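You operate a simulated robot arm through the tools that you are given. There is no shell and no other tool. Be economical: measure what you need, move in short steps, check, and stop when the job is done.

Carry out the task below with a simulated robot arm. There is one attempt and no reset: what you move stays moved.

TASK
Supper is over: turn the grill to 0, switch it off, slide both pans out.

It is judged by the outcome, as a careful person would: the job done as asked, and still so three seconds after it is handed in. It fails if anything else is knocked over, pushed out of place, dropped, spilled or broken.

THE ROBOT
A 7-joint arm with a two-finger parallel gripper, fixed in place. Base frame: the origin is at the foot of the arm, x ahead of it, y to its left, z up; the work surface is at about z = 0. Lengths are in m, angles in rad, forces in N, time in s.
With the tool pointing down near the work surface it reaches from about 0.24 to 0.62 m from the base axis. Its first joint turns from -1.152 to 1.152 rad. Payload 2.6 kg.
Tool frame: the origin (TCP) lies between the finger pads and is the grasp point; the fingertips stand 0.03 m ahead of it; z points along the fingers, y is the line along which they close. The gripper opens to 0.094 m. The fingers are 0.028 m wide and 0.01 m thick; the gripper's body (0.05 by 0.096 m) begins 0.055 m behind the TCP.
Orientation is that of the tool frame in the base frame, as a unit quaternion [w, x, y, z]. With the fingers straight down and closing along the base's y, the tool's x points along the base's -x, its y along +y and its z along -z.

THE INTERFACE
- The arm moves only by the tool servo_tool. Its argument "series" is a list of rows, each a list of 7 numbers: the turn, a rotation vector about the tool's x, y, z in units of 180 degrees (1.0 is 180 degrees), then the shift along the tool's x, y, z in units of 400 mm (1.0 is 400 mm), then the closure in counts, from 0 (fully open) to 255 (shut). In form: [[ax, ay, az, dx, dy, dz, jaw], ...]. A call has 1 to 8 rows; each row is the pose to reach, as a shift and turn from the pose commanded when the call began, along the tool's axes at that moment. A call with a number of a shift or a turn outside -1 to 1 is refused whole. A row lasts 0.2 s, in which the tool goes at most 0.05 m and 0.15 rad; a call with a longer step from one row to the next is refused whole, and so is a gripper value outside its range. A pose out of reach is approached as far as the arm can. The call stops where the force on the tool passes 70 N (or 10 N more than at its start, if that is more) or the arm is blocked; 0.2 s more then pass. The fingers move at their own pace (about 0.072 m/s each) and stop on an object; they squeeze with about 32 N. The grip force told is the motor's: it shows also when the fingers shut on nothing. Time passes only in rows, and 0.2 s behind the last, so rows that repeat a pose let the fingers close. It gives the time, the measured TCP pose, the force on the tool (base axes), the opening and the grip force at its end, in the units of the frame above (readings bear some noise).
- Cameras (640 x 400 px; columns grow to the right, rows downward): "scene" is fixed at [0.0393, 0.4352, 0.5646]; the picture's right is [-0.73, -0.68, 0.00], its down [-0.38, 0.41, -0.83] and it looks along [0.56, -0.61, -0.56] (base axes); focal length 347 px, centre (320, 200). "wrist" rides on the gripper at [-0.037, 0, -0.058] in the tool frame; the picture's right is [0.00, -1.00, 0.00], its down [0.97, 0.00, -0.24] and it looks along [0.24, 0.00, 0.97] (tool axes); focal length 218 px, centre (320, 200).
- get_image(camera): a new picture of that camera. No time passes.
- locate(camera, pixels): for up to 12 pixels [column, row] of the newest picture of that camera ("zoom" is the newest enlarged one), the place [x, y, z] in the base frame of the surface seen there, good to about 0.003 m. No time passes.
- zoom(camera, box): a new picture of the part [left, top, right, bottom] of that camera's present view, enlarged. No time passes.
- hand_in(): hands the job in; it is judged then, once.

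Work in short steps. Measure before you move; look again where a grasp or a placing could have gone wrong, and mend it. You have 80 turns and 54 pictures in all, the two below and enlarged ones among them. Open the gripper and draw the arm clear of the work before you hand the job in, unless the task says otherwise; then end with one line.

The tools are called after "Request:" by a JSON object that holds its "method" and its "body". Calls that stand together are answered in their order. servo_tool: Moves the arm, as the interface text tells. Its arguments: {"type":"object","properties":{"series":{"type":"array","items":{"type":"array","items":{"type":"number"}}}},"required":["series"]} The other tools are called the same way: get_image (camera) takes a picture; locate (camera, pixels) gives the place of the surface under pixels of a picture; zoom (camera, box) takes an enlarged picture of a part of a camera's view; hand_in () hands the job in.

At the start:

```text
clock: 0.0
tcp_pos: [0.3392, 0.1553, 0.3149]
tcp_rot: [-0.001, 0.0, 1.0, 0.0]
force: [0.8, -0.1, -0.5]
opening: 0.0941
gripper_force: 0.0
```

scene: 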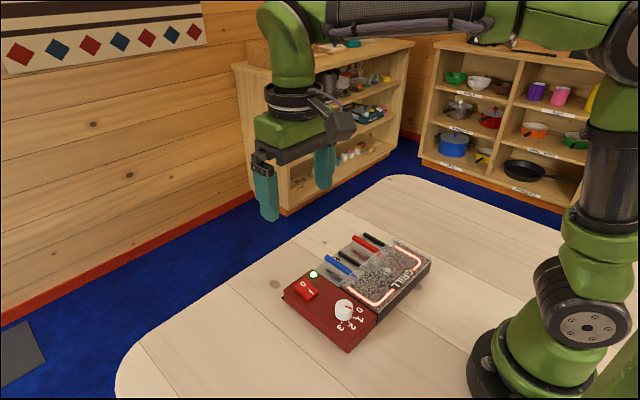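
wrist: 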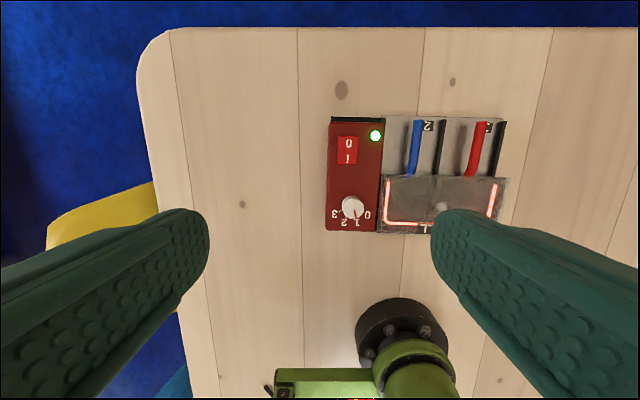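

I start by enlarging the grill in both views to see the knob, the switch and the pans.

Request:
{"method": "zoom", "body": {"camera": "scene", "box": [270, 220, 450, 360]}}

Request:
{"method": "zoom", "body": {"camera": "wrist", "box": [310, 100, 530, 240]}}

```text
2.86 times, centred on (360, 290) of scene
```

zoom: 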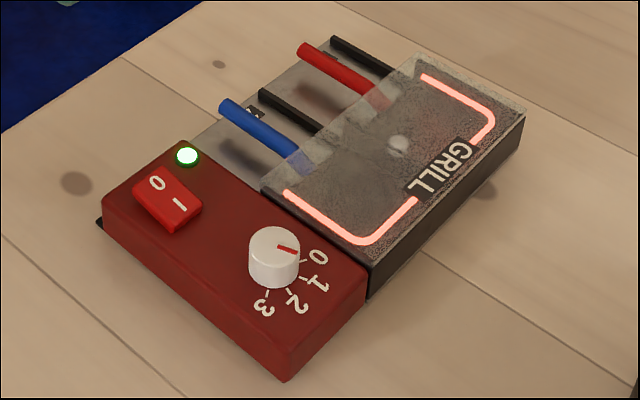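

```text
2.86 times, centred on (420, 170) of wrist
```

zoom: 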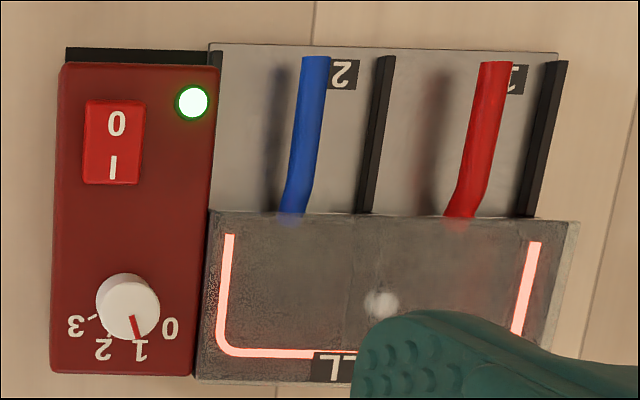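

The knob appears to point near 1 and the switch shows the light on. I'll measure the key points in the wrist zoom.

Request:
{"method": "locate", "body": {"camera": "zoom", "pixels": [[128, 298], [133, 318], [138, 338], [117, 122], [112, 168], [90, 345], [315, 62], [294, 195], [495, 68], [463, 200], [140, 220], [170, 328]]}}

Request:
{"method": "locate", "body": {"camera": "wrist", "pixels": [[330, 122], [381, 122], [377, 229], [328, 229], [432, 145], [465, 145], [497, 145], [450, 190], [500, 118], [400, 150], [340, 210], [503, 190]]}}

```text
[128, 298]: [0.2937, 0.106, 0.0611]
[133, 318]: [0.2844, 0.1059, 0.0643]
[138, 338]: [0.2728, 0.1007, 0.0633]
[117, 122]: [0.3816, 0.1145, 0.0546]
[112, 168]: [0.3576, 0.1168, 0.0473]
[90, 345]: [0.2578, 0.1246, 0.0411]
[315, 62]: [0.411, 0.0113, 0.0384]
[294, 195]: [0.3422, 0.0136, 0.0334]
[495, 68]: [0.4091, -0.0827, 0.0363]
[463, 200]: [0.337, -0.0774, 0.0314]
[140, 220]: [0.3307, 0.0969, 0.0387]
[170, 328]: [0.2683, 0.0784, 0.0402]
```

```text
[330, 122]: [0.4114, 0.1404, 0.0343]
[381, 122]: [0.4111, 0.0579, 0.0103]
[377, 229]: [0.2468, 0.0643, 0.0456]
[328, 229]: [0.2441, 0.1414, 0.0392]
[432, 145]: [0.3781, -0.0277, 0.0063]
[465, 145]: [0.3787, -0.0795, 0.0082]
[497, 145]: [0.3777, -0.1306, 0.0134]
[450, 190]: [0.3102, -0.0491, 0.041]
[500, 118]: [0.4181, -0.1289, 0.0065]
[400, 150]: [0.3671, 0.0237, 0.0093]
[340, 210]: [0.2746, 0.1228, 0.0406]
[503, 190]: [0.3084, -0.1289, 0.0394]
```

The knob is centred near (0.287, 0.104) with its top at z≈0.063. I'll move above it to read the dial.

Request:
{"method": "servo_tool", "body": {"series": [[0, 0, 0, 0.037, -0.031, 0.097, 0], [0, 0, 0, 0.074, -0.0625, 0.194, 0], [0, 0, 0, 0.11, -0.094, 0.29, 0], [0, 0, 0, 0.1475, -0.125, 0.3875, 0], [0, 0, 0, 0.1475, -0.125, 0.3875, 0]]}}

Request:
{"method": "get_image", "body": {"camera": "wrist"}}

```text
clock: 1.2
tcp_pos: [0.2788, 0.1055, 0.1604]
tcp_rot: [0.0, 0.0, 1.0, 0.0]
force: [0.5, 0.6, 0.4]
opening: 0.0938
gripper_force: 0.0
```

```text
49 pictures are left
```

wrist: 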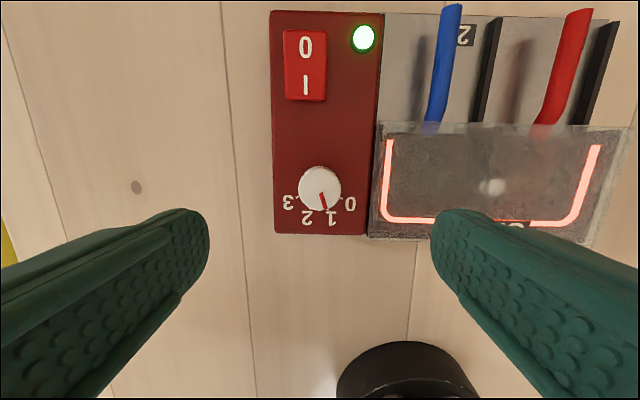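

Request:
{"method": "zoom", "body": {"camera": "wrist", "box": [270, 155, 370, 235]}}

Request:
{"method": "locate", "body": {"camera": "wrist", "pixels": [[348, 203], [332, 219], [307, 217], [288, 202], [320, 185], [325, 206], [306, 48], [304, 90], [305, 67], [320, 172], [305, 185], [333, 185]]}}

```text
5.00 times, centred on (320, 195) of wrist
```

zoom: 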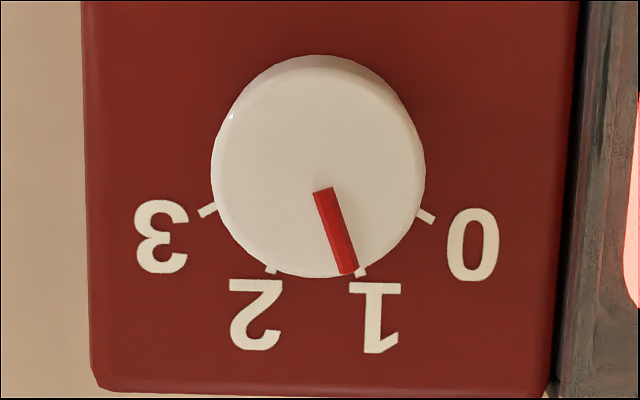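

```text
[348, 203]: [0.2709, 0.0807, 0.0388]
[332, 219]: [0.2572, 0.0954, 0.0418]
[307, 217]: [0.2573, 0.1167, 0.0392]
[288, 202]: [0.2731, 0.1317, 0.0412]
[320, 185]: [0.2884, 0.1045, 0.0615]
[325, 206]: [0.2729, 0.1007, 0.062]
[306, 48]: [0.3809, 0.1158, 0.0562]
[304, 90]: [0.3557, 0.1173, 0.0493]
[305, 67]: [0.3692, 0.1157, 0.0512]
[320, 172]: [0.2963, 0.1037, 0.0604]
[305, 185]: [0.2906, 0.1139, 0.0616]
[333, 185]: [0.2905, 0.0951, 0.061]
```

The pointer stands at 1 and 0 lies 40° further, counter-clockwise from above. I descend around the knob at (0.287, 0.1045) with the jaws partly closed.

Request:
{"method": "servo_tool", "body": {"series": [[0, 0, 0, -0.02, -0.0025, 0.05, 108], [0, 0, 0, -0.02, -0.0025, 0.11, 108], [0, 0, 0, -0.02, -0.0025, 0.17, 108], [0, 0, 0, -0.02, -0.0025, 0.211, 108], [0, 0, 0, -0.02, -0.0025, 0.211, 108]]}}

Request:
{"method": "get_image", "body": {"camera": "wrist"}}

```text
clock: 2.4
tcp_pos: [0.2877, 0.1057, 0.0764]
tcp_rot: [-0.001, 0.0, 1.0, 0.0]
force: [-0.1, 0.0, 0.0]
opening: 0.0543
gripper_force: 0.1
```

```text
47 pictures are left
```

wrist: 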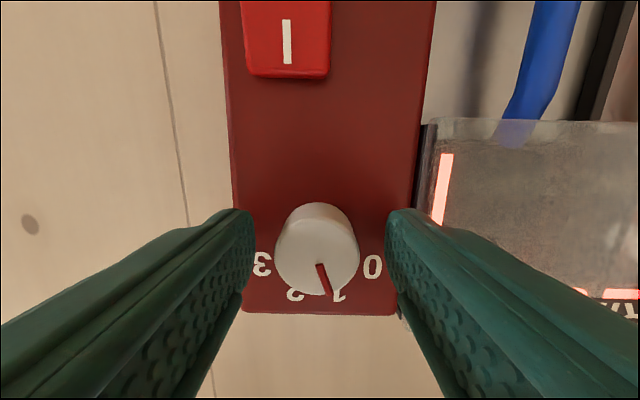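

The knob sits centred between the fingers, so I close on it.

Request:
{"method": "servo_tool", "body": {"series": [[0, 0, 0, 0, 0, 0, 180], [0, 0, 0, 0, 0, 0, 255], [0, 0, 0, 0, 0, 0, 255]]}}

```text
clock: 3.2
tcp_pos: [0.2876, 0.1057, 0.076]
tcp_rot: [0.0, -0.001, 1.0, 0.001]
force: [0.6, 13.6, -0.2]
opening: 0.0311
gripper_force: 31.8
```

Gripped (31 mm). Turning -40° about the tool z.

Request:
{"method": "servo_tool", "body": {"series": [[0, 0, -0.04, 0, 0.002, 0, 255], [0, 0, -0.08, 0, 0.002, 0, 255], [0, 0, -0.12, 0, 0.002, 0, 255], [0, 0, -0.16, 0, 0.002, 0, 255], [0, 0, -0.195, 0, 0.002, 0, 255], [0, 0, -0.222, 0, 0.002, 0, 255], [0, 0, -0.222, 0, 0.002, 0, 255]]}}

Request:
{"method": "get_image", "body": {"camera": "wrist"}}

```text
clock: 4.8
tcp_pos: [0.2857, 0.1081, 0.0767]
tcp_rot: [0.0, -0.343, 0.94, 0.002]
force: [-15.8, 22.4, 16.4]
opening: 0.0308
gripper_force: 32.0
```

```text
46 pictures are left
```

wrist: 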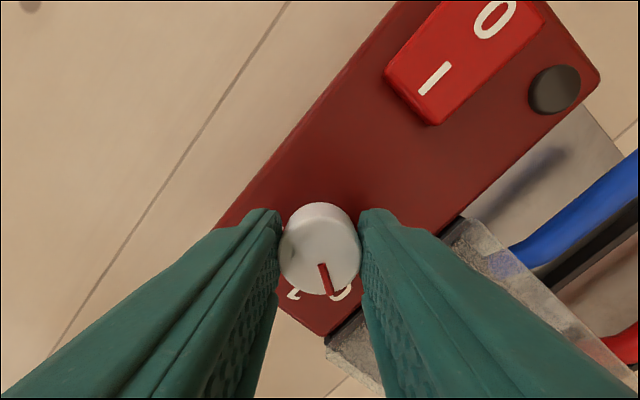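

The lamp went out and the pointer stands at 0. I release, then rise and turn back.

Request:
{"method": "servo_tool", "body": {"series": [[0, 0, 0, 0, 0, 0, 150], [0, 0, 0, 0, 0, 0, 108], [0, 0, 0, 0, 0, 0, 108], [0, 0, 0, 0, 0, -0.08, 108], [0, 0, 0.04, 0, 0, -0.16, 108], [0, 0, 0.08, 0, 0, -0.22, 108], [0, 0, 0.12, 0, 0, -0.22, 108], [0, 0, 0.16, 0, 0, -0.22, 108]]}}

Request:
{"method": "servo_tool", "body": {"series": [[0, 0, 0.04, 0, 0, 0, 255], [0, 0, 0.062, 0, 0, 0, 255], [0, 0, 0.062, 0, 0, 0, 255]]}}

Request:
{"method": "get_image", "body": {"camera": "wrist"}}

```text
clock: 6.6
tcp_pos: [0.2874, 0.1057, 0.1651]
tcp_rot: [-0.001, -0.096, 0.995, 0.0]
force: [0.7, 0.4, 0.8]
opening: 0.0539
gripper_force: 0.0
```

```text
clock: 7.4
tcp_pos: [0.2882, 0.1056, 0.1646]
tcp_rot: [0.0, 0.001, 1.0, 0.0]
force: [0.1, 0.6, 0.1]
opening: 0.0
gripper_force: 32.0
```

```text
45 pictures are left
```

wrist: 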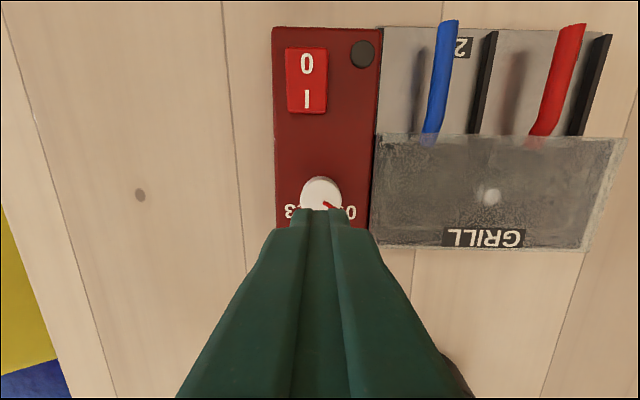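

Dial is at 0. The rocker's "0" half is the raised one (z≈0.056 vs 0.049), so it is still on; I move the shut fingers above (0.388, 0.1155).

Request:
{"method": "servo_tool", "body": {"series": [[0, 0, 0, -0.085, 0.01, 0, 255], [0, 0, 0, -0.17, 0.02, 0, 255], [0, 0, 0, -0.25, 0.025, 0.03, 255], [0, 0, 0, -0.25, 0.025, 0.1375, 255], [0, 0, 0, -0.25, 0.025, 0.1375, 255]]}}

Request:
{"method": "zoom", "body": {"camera": "scene", "box": [250, 220, 430, 332]}}

```text
clock: 8.6
tcp_pos: [0.3881, 0.1172, 0.1079]
tcp_rot: [0.0, 0.0, 1.0, -0.001]
force: [-1.1, -0.2, 0.1]
opening: 0.0
gripper_force: 31.7
```

```text
3.56 times, centred on (340, 276) of scene
```

zoom: 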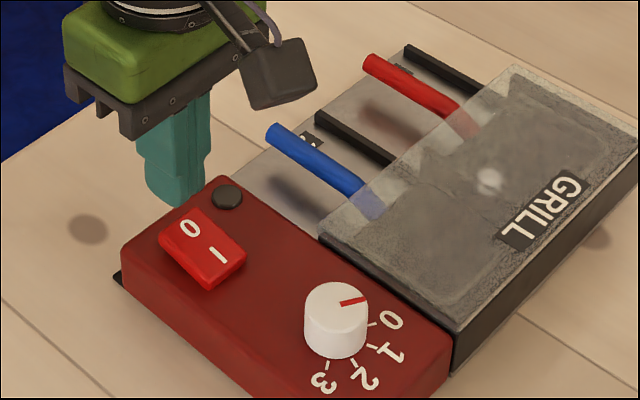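

Above the "0" half; press down slowly.

Request:
{"method": "servo_tool", "body": {"series": [[0, 0, 0, 0, 0, 0.03, 255], [0, 0, 0, 0, 0, 0.045, 255], [0, 0, 0, 0, 0, 0.055, 255], [0, 0, 0, 0, 0, 0.065, 255], [0, 0, 0, 0, 0, 0.073, 255]]}}

Request:
{"method": "zoom", "body": {"camera": "scene", "box": [250, 220, 430, 332]}}

```text
clock: 9.8
tcp_pos: [0.3903, 0.1166, 0.0809]
tcp_rot: [0.003, 0.001, 1.0, 0.0]
force: [1.0, -3.2, 28.5]
opening: 0.0
gripper_force: 31.7
```

```text
3.56 times, centred on (340, 276) of scene
```

zoom: 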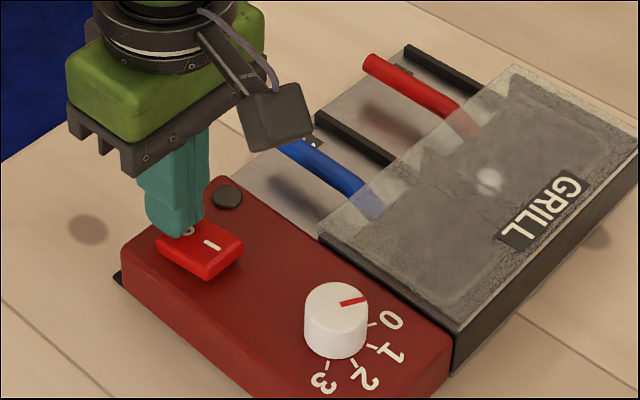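

The "I" half has come up. I lift and look.

Request:
{"method": "servo_tool", "body": {"series": [[0, 0, 0, 0, 0, -0.1, 255], [0, 0, 0, 0, 0, -0.2, 200], [0, 0, 0, 0, 0, -0.25, 150]]}}

Request:
{"method": "zoom", "body": {"camera": "scene", "box": [250, 220, 430, 332]}}

Request:
{"method": "get_image", "body": {"camera": "wrist"}}

```text
clock: 10.6
tcp_pos: [0.3875, 0.1163, 0.1796]
tcp_rot: [-0.001, 0.0, 1.0, 0.0]
force: [0.7, 0.0, 0.0]
opening: 0.0386
gripper_force: 0.0
```

```text
3.56 times, centred on (340, 276) of scene
```

zoom: 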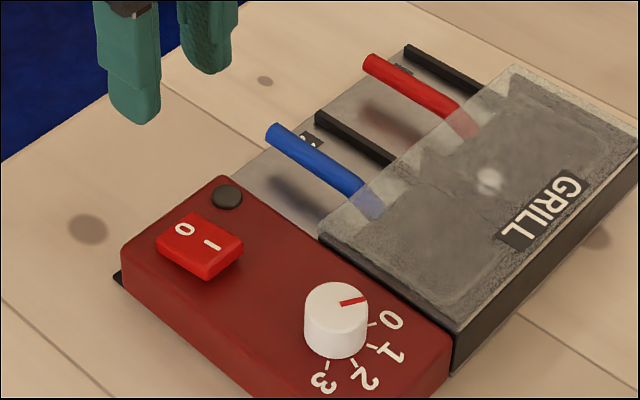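

```text
41 pictures are left
```

wrist: 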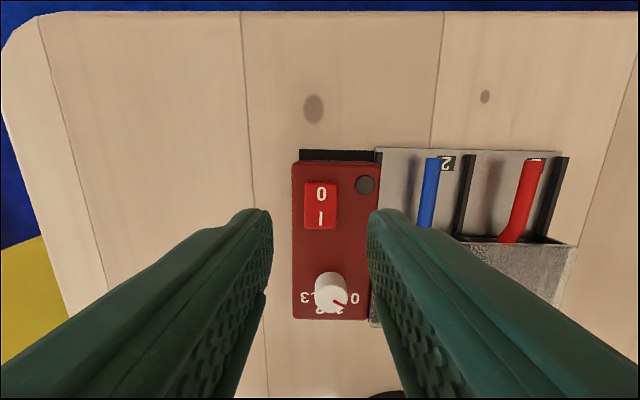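

The rocker flipped to 0. Now I check it and measure the handles and the table edge in this wrist view.

Request:
{"method": "locate", "body": {"camera": "wrist", "pixels": [[321, 190], [320, 224], [432, 162], [428, 195], [425, 222], [538, 165], [522, 200], [510, 232], [430, 14], [466, 180], [554, 180], [382, 170]]}}

Request:
{"method": "servo_tool", "body": {"series": [[0, 0, 0, -0.04, -0.1, 0, 150], [0, 0, 0, -0.08, -0.2, 0, 150], [0, 0, 0, -0.08, -0.29, 0, 150], [0, 0, 0, -0.08, -0.29, 0, 150]]}}

Request:
{"method": "get_image", "body": {"camera": "wrist"}}

```text
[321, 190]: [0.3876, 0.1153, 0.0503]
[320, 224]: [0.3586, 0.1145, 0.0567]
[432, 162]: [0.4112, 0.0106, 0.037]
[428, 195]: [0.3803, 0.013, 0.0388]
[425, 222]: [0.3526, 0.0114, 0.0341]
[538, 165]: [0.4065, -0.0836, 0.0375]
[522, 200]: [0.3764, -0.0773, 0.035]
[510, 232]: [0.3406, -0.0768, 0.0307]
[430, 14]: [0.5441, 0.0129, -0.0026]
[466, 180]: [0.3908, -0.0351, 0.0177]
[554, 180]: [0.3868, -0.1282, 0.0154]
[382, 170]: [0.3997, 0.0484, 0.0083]
```

```text
clock: 11.6
tcp_pos: [0.4191, -0.001, 0.1798]
tcp_rot: [0.0, 0.0, 1.0, 0.0]
force: [-0.3, 0.8, 0.8]
opening: 0.0386
gripper_force: 0.0
```

```text
40 pictures are left
```

wrist: 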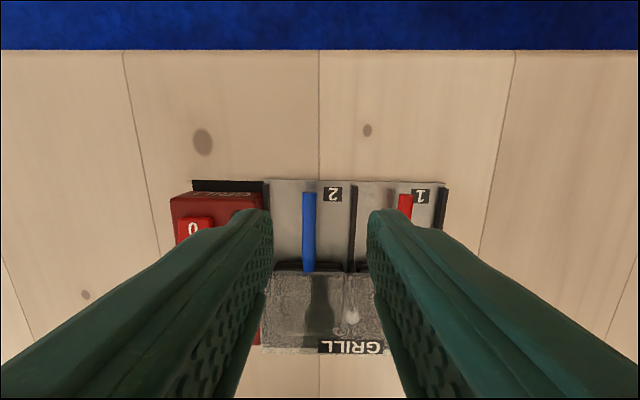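

I enlarge this view to see the pans beneath the cover.

Request:
{"method": "zoom", "body": {"camera": "wrist", "box": [255, 175, 385, 360]}}

```text
2.16 times, centred on (320, 268) of wrist
```

zoom: 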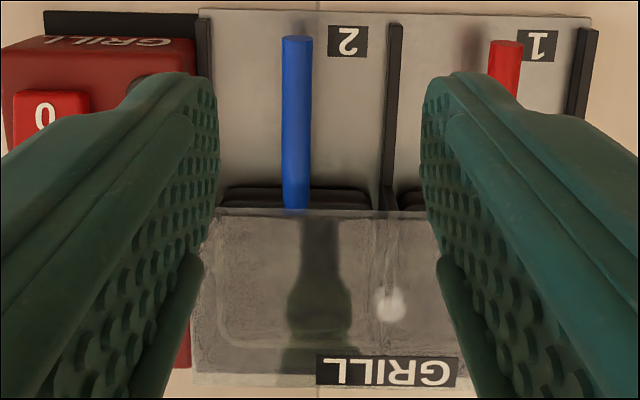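

Blue handle axis: y≈0.012, z≈0.032. I descend onto it at x≈0.393, tips at z≈0.018, jaws at 4 cm.

Request:
{"method": "servo_tool", "body": {"series": [[0, 0, 0, 0.065, 0.0325, 0.08, 150], [0, 0, 0, 0.065, 0.0325, 0.16, 150], [0, 0, 0, 0.065, 0.0325, 0.24, 150], [0, 0, 0, 0.065, 0.0325, 0.29, 150], [0, 0, 0, 0.065, 0.0325, 0.33, 150], [0, 0, 0, 0.065, 0.0325, 0.33, 150]]}}

Request:
{"method": "get_image", "body": {"camera": "wrist"}}

Request:
{"method": "zoom", "body": {"camera": "scene", "box": [250, 200, 450, 325]}}

```text
clock: 13.0
tcp_pos: [0.3937, 0.0144, 0.0474]
tcp_rot: [0.0, 0.0, 1.0, 0.0]
force: [0.1, 0.4, -0.2]
opening: 0.0389
gripper_force: 0.0
```

```text
38 pictures are left
```

wrist: 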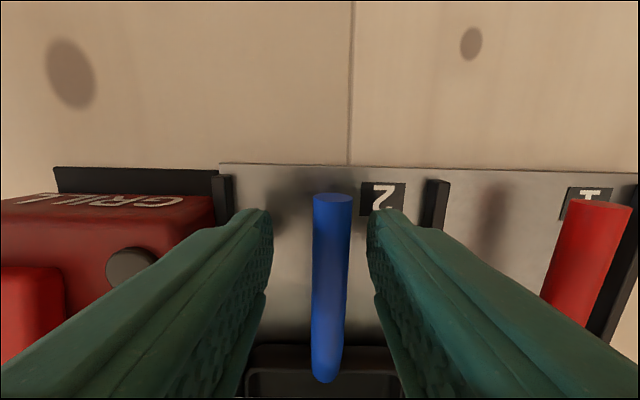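

```text
3.20 times, centred on (350, 262) of scene
```

zoom: 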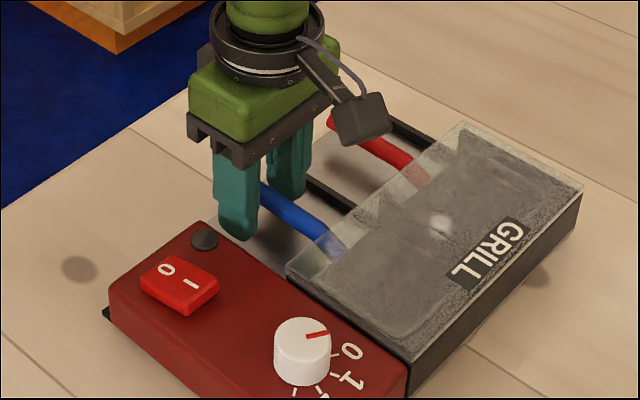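

The handle is about 3 mm to the right (column 331); I centre and close.

Request:
{"method": "servo_tool", "body": {"series": [[0, 0, 0, 0, -0.008, 0, 150], [0, 0, 0, 0, -0.008, 0, 255], [0, 0, 0, 0, -0.008, 0, 255], [0, 0, 0, 0, -0.008, 0, 255]]}}

```text
clock: 14.0
tcp_pos: [0.393, 0.0094, 0.0476]
tcp_rot: [0.0, 0.0, 1.0, 0.0]
force: [-0.7, -0.2, 0.1]
opening: 0.0128
gripper_force: 32.7
```

Gripped with 12.8 mm opening and no side load. I draw it out slowly, 0.05 m along +x, first.

Request:
{"method": "servo_tool", "body": {"series": [[0, 0, 0, -0.025, 0, 0, 255], [0, 0, 0, -0.05, 0, 0, 255], [0, 0, 0, -0.075, 0, 0, 255], [0, 0, 0, -0.1, 0, 0, 255], [0, 0, 0, -0.125, 0, 0, 255]]}}

Request:
{"method": "get_image", "body": {"camera": "scene"}}

Request:
{"method": "get_image", "body": {"camera": "wrist"}}

```text
clock: 15.2
tcp_pos: [0.4447, 0.0107, 0.0476]
tcp_rot: [0.001, -0.001, 1.0, -0.001]
force: [0.3, -0.8, 1.2]
opening: 0.0129
gripper_force: 32.1
```

```text
36 pictures are left
```

scene: 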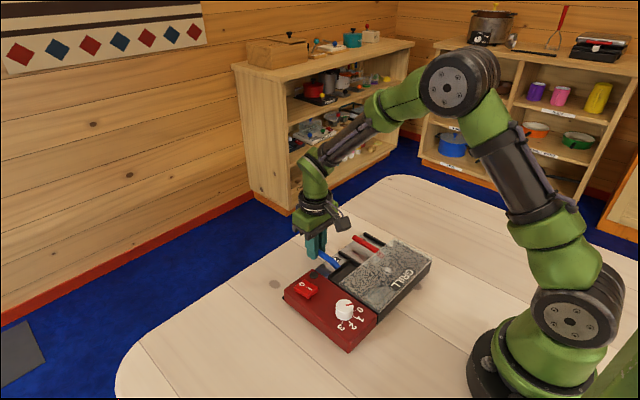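

```text
35 pictures are left
```

wrist: 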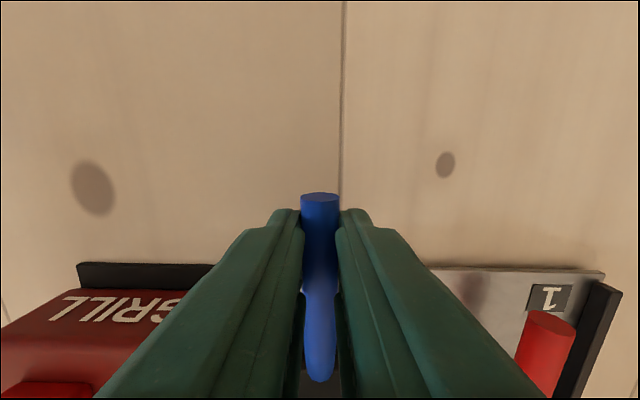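

It slides freely. I continue 0.03 m and look at the pan's back edge.

Request:
{"method": "servo_tool", "body": {"series": [[0, 0, 0, -0.025, 0, 0, 255], [0, 0, 0, -0.05, 0, 0, 255], [0, 0, 0, -0.075, 0, 0, 255]]}}

Request:
{"method": "zoom", "body": {"camera": "scene", "box": [270, 210, 450, 322]}}

```text
clock: 16.0
tcp_pos: [0.4722, 0.0101, 0.0481]
tcp_rot: [0.0, 0.0, 1.0, 0.0]
force: [0.6, 0.4, 0.2]
opening: 0.0129
gripper_force: 31.6
```

```text
3.56 times, centred on (360, 266) of scene
```

zoom: 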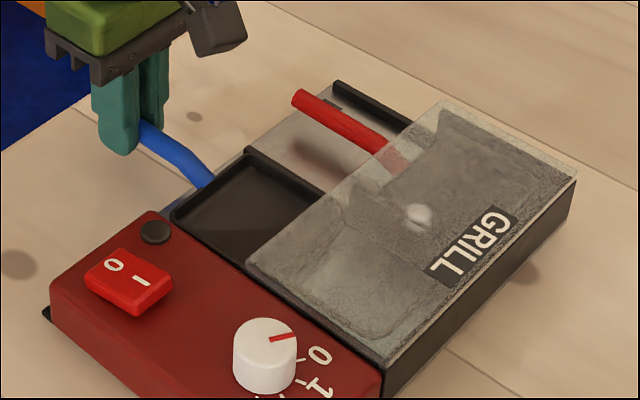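

Request:
{"method": "locate", "body": {"camera": "zoom", "pixels": [[205, 190], [176, 218], [248, 153], [322, 190], [255, 260], [240, 195], [310, 210], [345, 180], [245, 235], [270, 245]]}}

Request:
{"method": "zoom", "body": {"camera": "scene", "box": [310, 245, 380, 290]}}

```text
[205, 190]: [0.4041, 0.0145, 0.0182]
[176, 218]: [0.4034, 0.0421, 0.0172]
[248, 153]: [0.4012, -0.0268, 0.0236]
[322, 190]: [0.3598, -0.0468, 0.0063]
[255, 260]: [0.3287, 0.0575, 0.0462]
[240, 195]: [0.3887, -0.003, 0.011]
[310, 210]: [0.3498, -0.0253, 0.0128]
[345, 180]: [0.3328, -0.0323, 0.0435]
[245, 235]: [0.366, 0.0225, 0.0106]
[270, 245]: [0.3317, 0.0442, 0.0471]
```

```text
8.89 times, centred on (345, 268) of scene
```

zoom: 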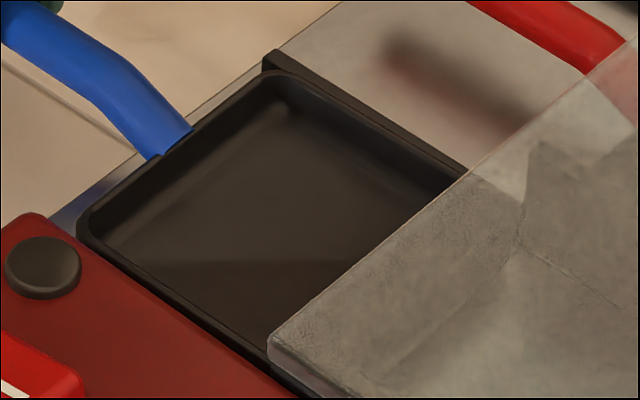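

The pan is empty, its front at x≈0.405 and its back still under the cover's edge (0.33). I draw it 0.03 m more, which keeps handle on the table.

Request:
{"method": "servo_tool", "body": {"series": [[0, 0, 0, -0.025, 0, 0, 255], [0, 0, 0, -0.05, 0, 0, 255], [0, 0, 0, -0.075, 0, 0, 255]]}}

Request:
{"method": "zoom", "body": {"camera": "scene", "box": [270, 210, 450, 322]}}

```text
clock: 16.8
tcp_pos: [0.5032, 0.0096, 0.0487]
tcp_rot: [-0.001, 0.0, 1.0, -0.001]
force: [0.3, 0.0, -0.1]
opening: 0.013
gripper_force: 31.7
```

```text
3.56 times, centred on (360, 266) of scene
```

zoom: 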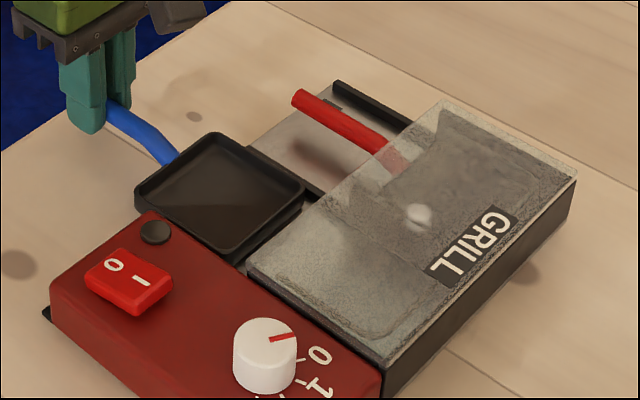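

The pan is out. I measure its extents and the plate's edge before letting go.

Request:
{"method": "locate", "body": {"camera": "zoom", "pixels": [[305, 183], [235, 252], [138, 188], [213, 136], [265, 243], [262, 262], [250, 140], [335, 88], [290, 110], [265, 155], [222, 190]]}}

```text
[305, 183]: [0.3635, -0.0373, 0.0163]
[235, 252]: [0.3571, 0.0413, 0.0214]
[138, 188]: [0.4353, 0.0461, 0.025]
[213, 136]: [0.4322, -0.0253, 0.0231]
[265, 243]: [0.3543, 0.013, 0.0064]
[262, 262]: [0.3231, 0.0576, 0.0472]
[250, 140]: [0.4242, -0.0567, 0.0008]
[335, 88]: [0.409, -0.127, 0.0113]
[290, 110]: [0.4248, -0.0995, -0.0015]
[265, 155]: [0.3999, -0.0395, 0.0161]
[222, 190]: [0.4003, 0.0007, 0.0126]
```

The pan spans x 0.357–0.435, fully clear of the cover (0.33), with most of it on the plate (to 0.42). I release and check that it stays level.

Request:
{"method": "servo_tool", "body": {"series": [[0, 0, 0, 0, 0, 0, 200], [0, 0, 0, 0, 0, 0, 150], [0, 0, 0, 0, 0, 0, 150], [0, 0, 0, 0, 0, -0.1, 150], [0, 0, 0, 0, 0, -0.2, 150], [0, 0, 0, 0, 0, -0.3, 150], [0, 0, 0, 0, 0, -0.3, 150]]}}

Request:
{"method": "zoom", "body": {"camera": "scene", "box": [270, 210, 450, 322]}}

```text
clock: 18.4
tcp_pos: [0.5033, 0.01, 0.1693]
tcp_rot: [0.0, 0.0, 1.0, 0.0]
force: [0.1, 0.1, 0.5]
opening: 0.0385
gripper_force: 0.0
```

```text
3.56 times, centred on (360, 266) of scene
```

zoom: 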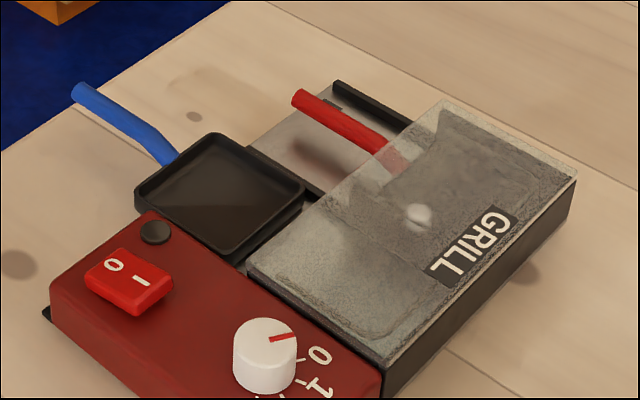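

The blue pan stays level. Next, I go above the red handle near (0.391, -0.080).

Request:
{"method": "servo_tool", "body": {"series": [[0, 0, 0, 0.07, -0.056, 0, 150], [0, 0, 0, 0.14, -0.112, 0, 150], [0, 0, 0, 0.21, -0.168, 0, 150], [0, 0, 0, 0.28, -0.225, 0, 150], [0, 0, 0, 0.28, -0.225, 0.1, 150], [0, 0, 0, 0.28, -0.225, 0.1, 150]]}}

Request:
{"method": "get_image", "body": {"camera": "wrist"}}

```text
clock: 19.8
tcp_pos: [0.3914, -0.081, 0.1279]
tcp_rot: [0.001, 0.0, 1.0, 0.0]
force: [-0.9, 0.9, -0.2]
opening: 0.0387
gripper_force: 0.1
```

```text
30 pictures are left
```

wrist: 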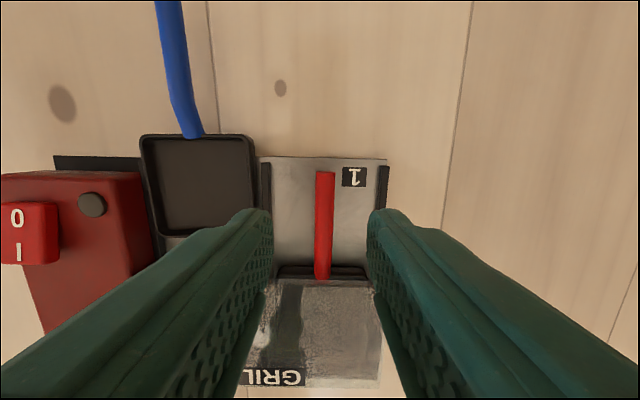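

Handle at column ~325, 2–3 mm right; I correct, descend and close.

Request:
{"method": "servo_tool", "body": {"series": [[0, 0, 0, 0, -0.0065, 0.07, 150], [0, 0, 0, 0, -0.0065, 0.14, 150], [0, 0, 0, 0, -0.0065, 0.2, 150], [0, 0, 0, 0, -0.0065, 0.2, 150], [0, 0, 0, 0, -0.0065, 0.2, 255], [0, 0, 0, 0, -0.0065, 0.2, 255], [0, 0, 0, 0, -0.0065, 0.2, 255]]}}

Request:
{"method": "get_image", "body": {"camera": "wrist"}}

```text
clock: 21.4
tcp_pos: [0.3917, -0.0835, 0.0466]
tcp_rot: [0.0, 0.0, 1.0, 0.0]
force: [0.5, -1.0, -0.1]
opening: 0.0128
gripper_force: 32.6
```

```text
29 pictures are left
```

wrist: 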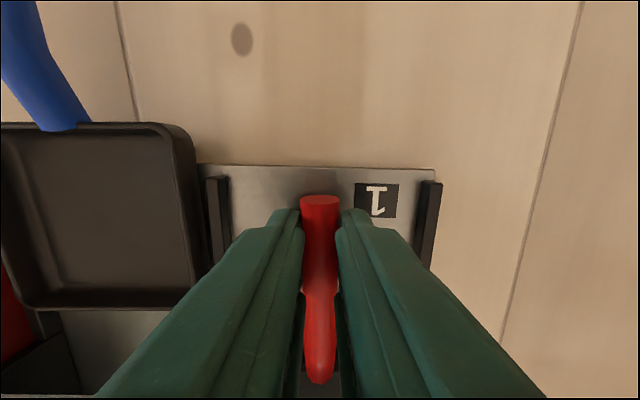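

Gripped cleanly. I draw the red pan out 0.11 m, same as the blue.

Request:
{"method": "servo_tool", "body": {"series": [[0, 0, 0, -0.035, 0, 0, 255], [0, 0, 0, -0.07, 0, 0, 255], [0, 0, 0, -0.105, 0, 0, 255], [0, 0, 0, -0.14, 0, 0, 255], [0, 0, 0, -0.175, 0, 0, 255], [0, 0, 0, -0.21, 0, 0, 255], [0, 0, 0, -0.245, 0, 0, 255], [0, 0, 0, -0.275, 0, 0, 255]]}}

Request:
{"method": "zoom", "body": {"camera": "scene", "box": [270, 190, 450, 302]}}

```text
clock: 23.2
tcp_pos: [0.5019, -0.0834, 0.0479]
tcp_rot: [0.0, 0.001, 1.0, 0.0]
force: [0.2, 0.1, -0.5]
opening: 0.0131
gripper_force: 32.8
```

```text
3.56 times, centred on (360, 246) of scene
```

zoom: 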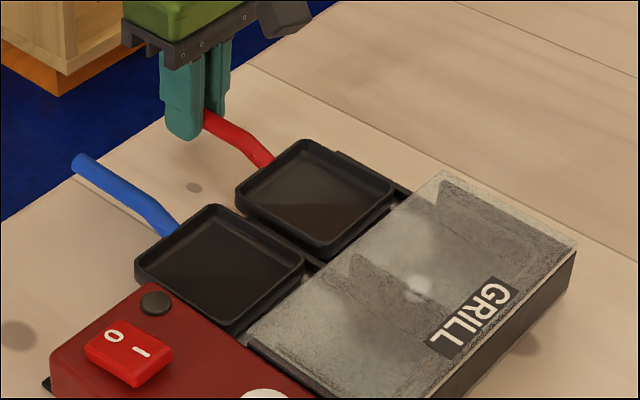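

Both pans are clear of the cover. I release, rise and draw away.

Request:
{"method": "servo_tool", "body": {"series": [[0, 0, 0, 0, 0, 0, 200], [0, 0, 0, 0, 0, 0, 150], [0, 0, 0, 0, 0, 0, 150], [0, 0, 0, 0, 0, -0.1, 150], [0, 0, 0, 0, 0, -0.2, 100], [0, 0, 0, 0, 0, -0.3, 50], [0, 0, 0, 0, 0, -0.4, 0], [0, 0, 0, 0.08, 0, -0.48, 0]]}}

Request:
{"method": "get_image", "body": {"camera": "scene"}}

Request:
{"method": "zoom", "body": {"camera": "scene", "box": [270, 210, 450, 350]}}

```text
clock: 25.0
tcp_pos: [0.4687, -0.0832, 0.2397]
tcp_rot: [0.001, 0.0, 1.0, 0.0]
force: [-1.1, -0.1, 0.9]
opening: 0.0941
gripper_force: 0.1
```

```text
27 pictures are left
```

scene: 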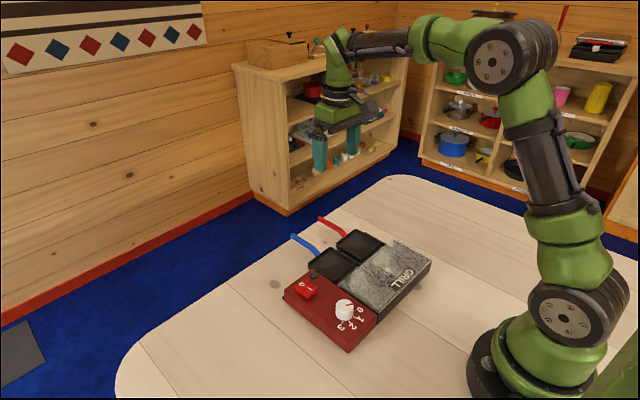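

```text
2.86 times, centred on (360, 280) of scene
```

zoom: 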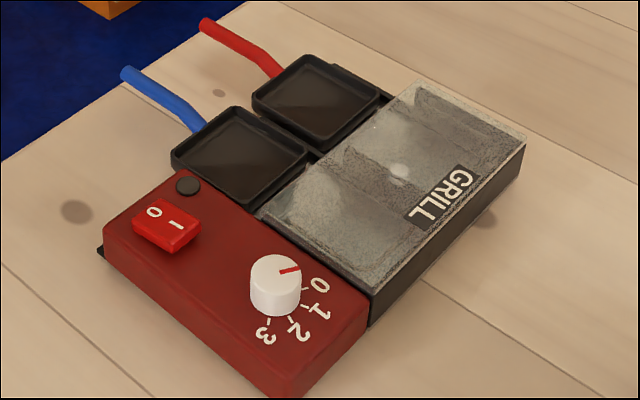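

Everything looks right; one close check of the dial's pointer.

Request:
{"method": "zoom", "body": {"camera": "scene", "box": [325, 290, 375, 335]}}

Request:
{"method": "get_image", "body": {"camera": "wrist"}}

```text
8.89 times, centred on (350, 312) of scene
```

zoom: 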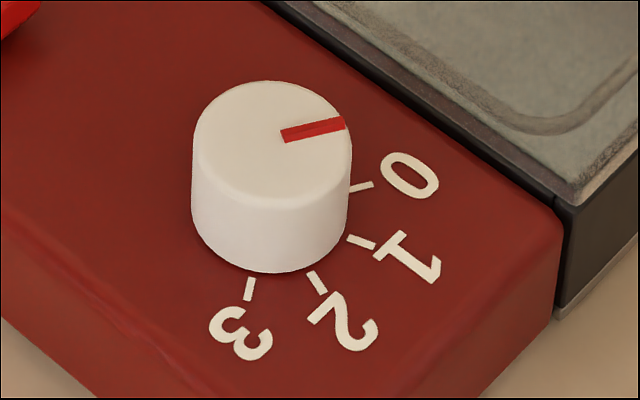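

```text
24 pictures are left
```

wrist: 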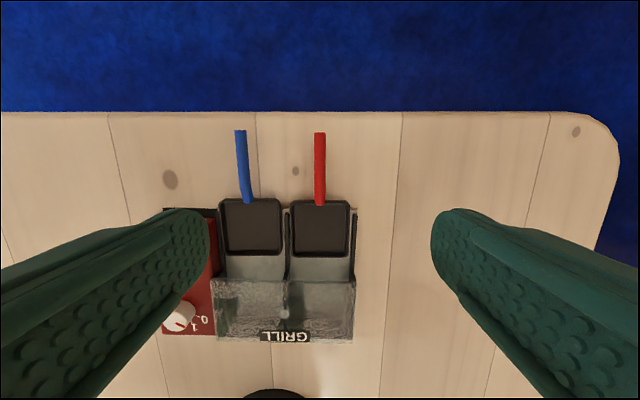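

The pointer runs parallel to the 0 tick, the rocker is at 0, and both pans are out, level and on the table. The arm is clear, so I hand it in.

Request:
{"method": "hand_in", "body": {}}

```text
The job is handed in.
```

The grill is turned to 0 and switched off, and both pans are slid fully out from under the cover; nothing else was moved.
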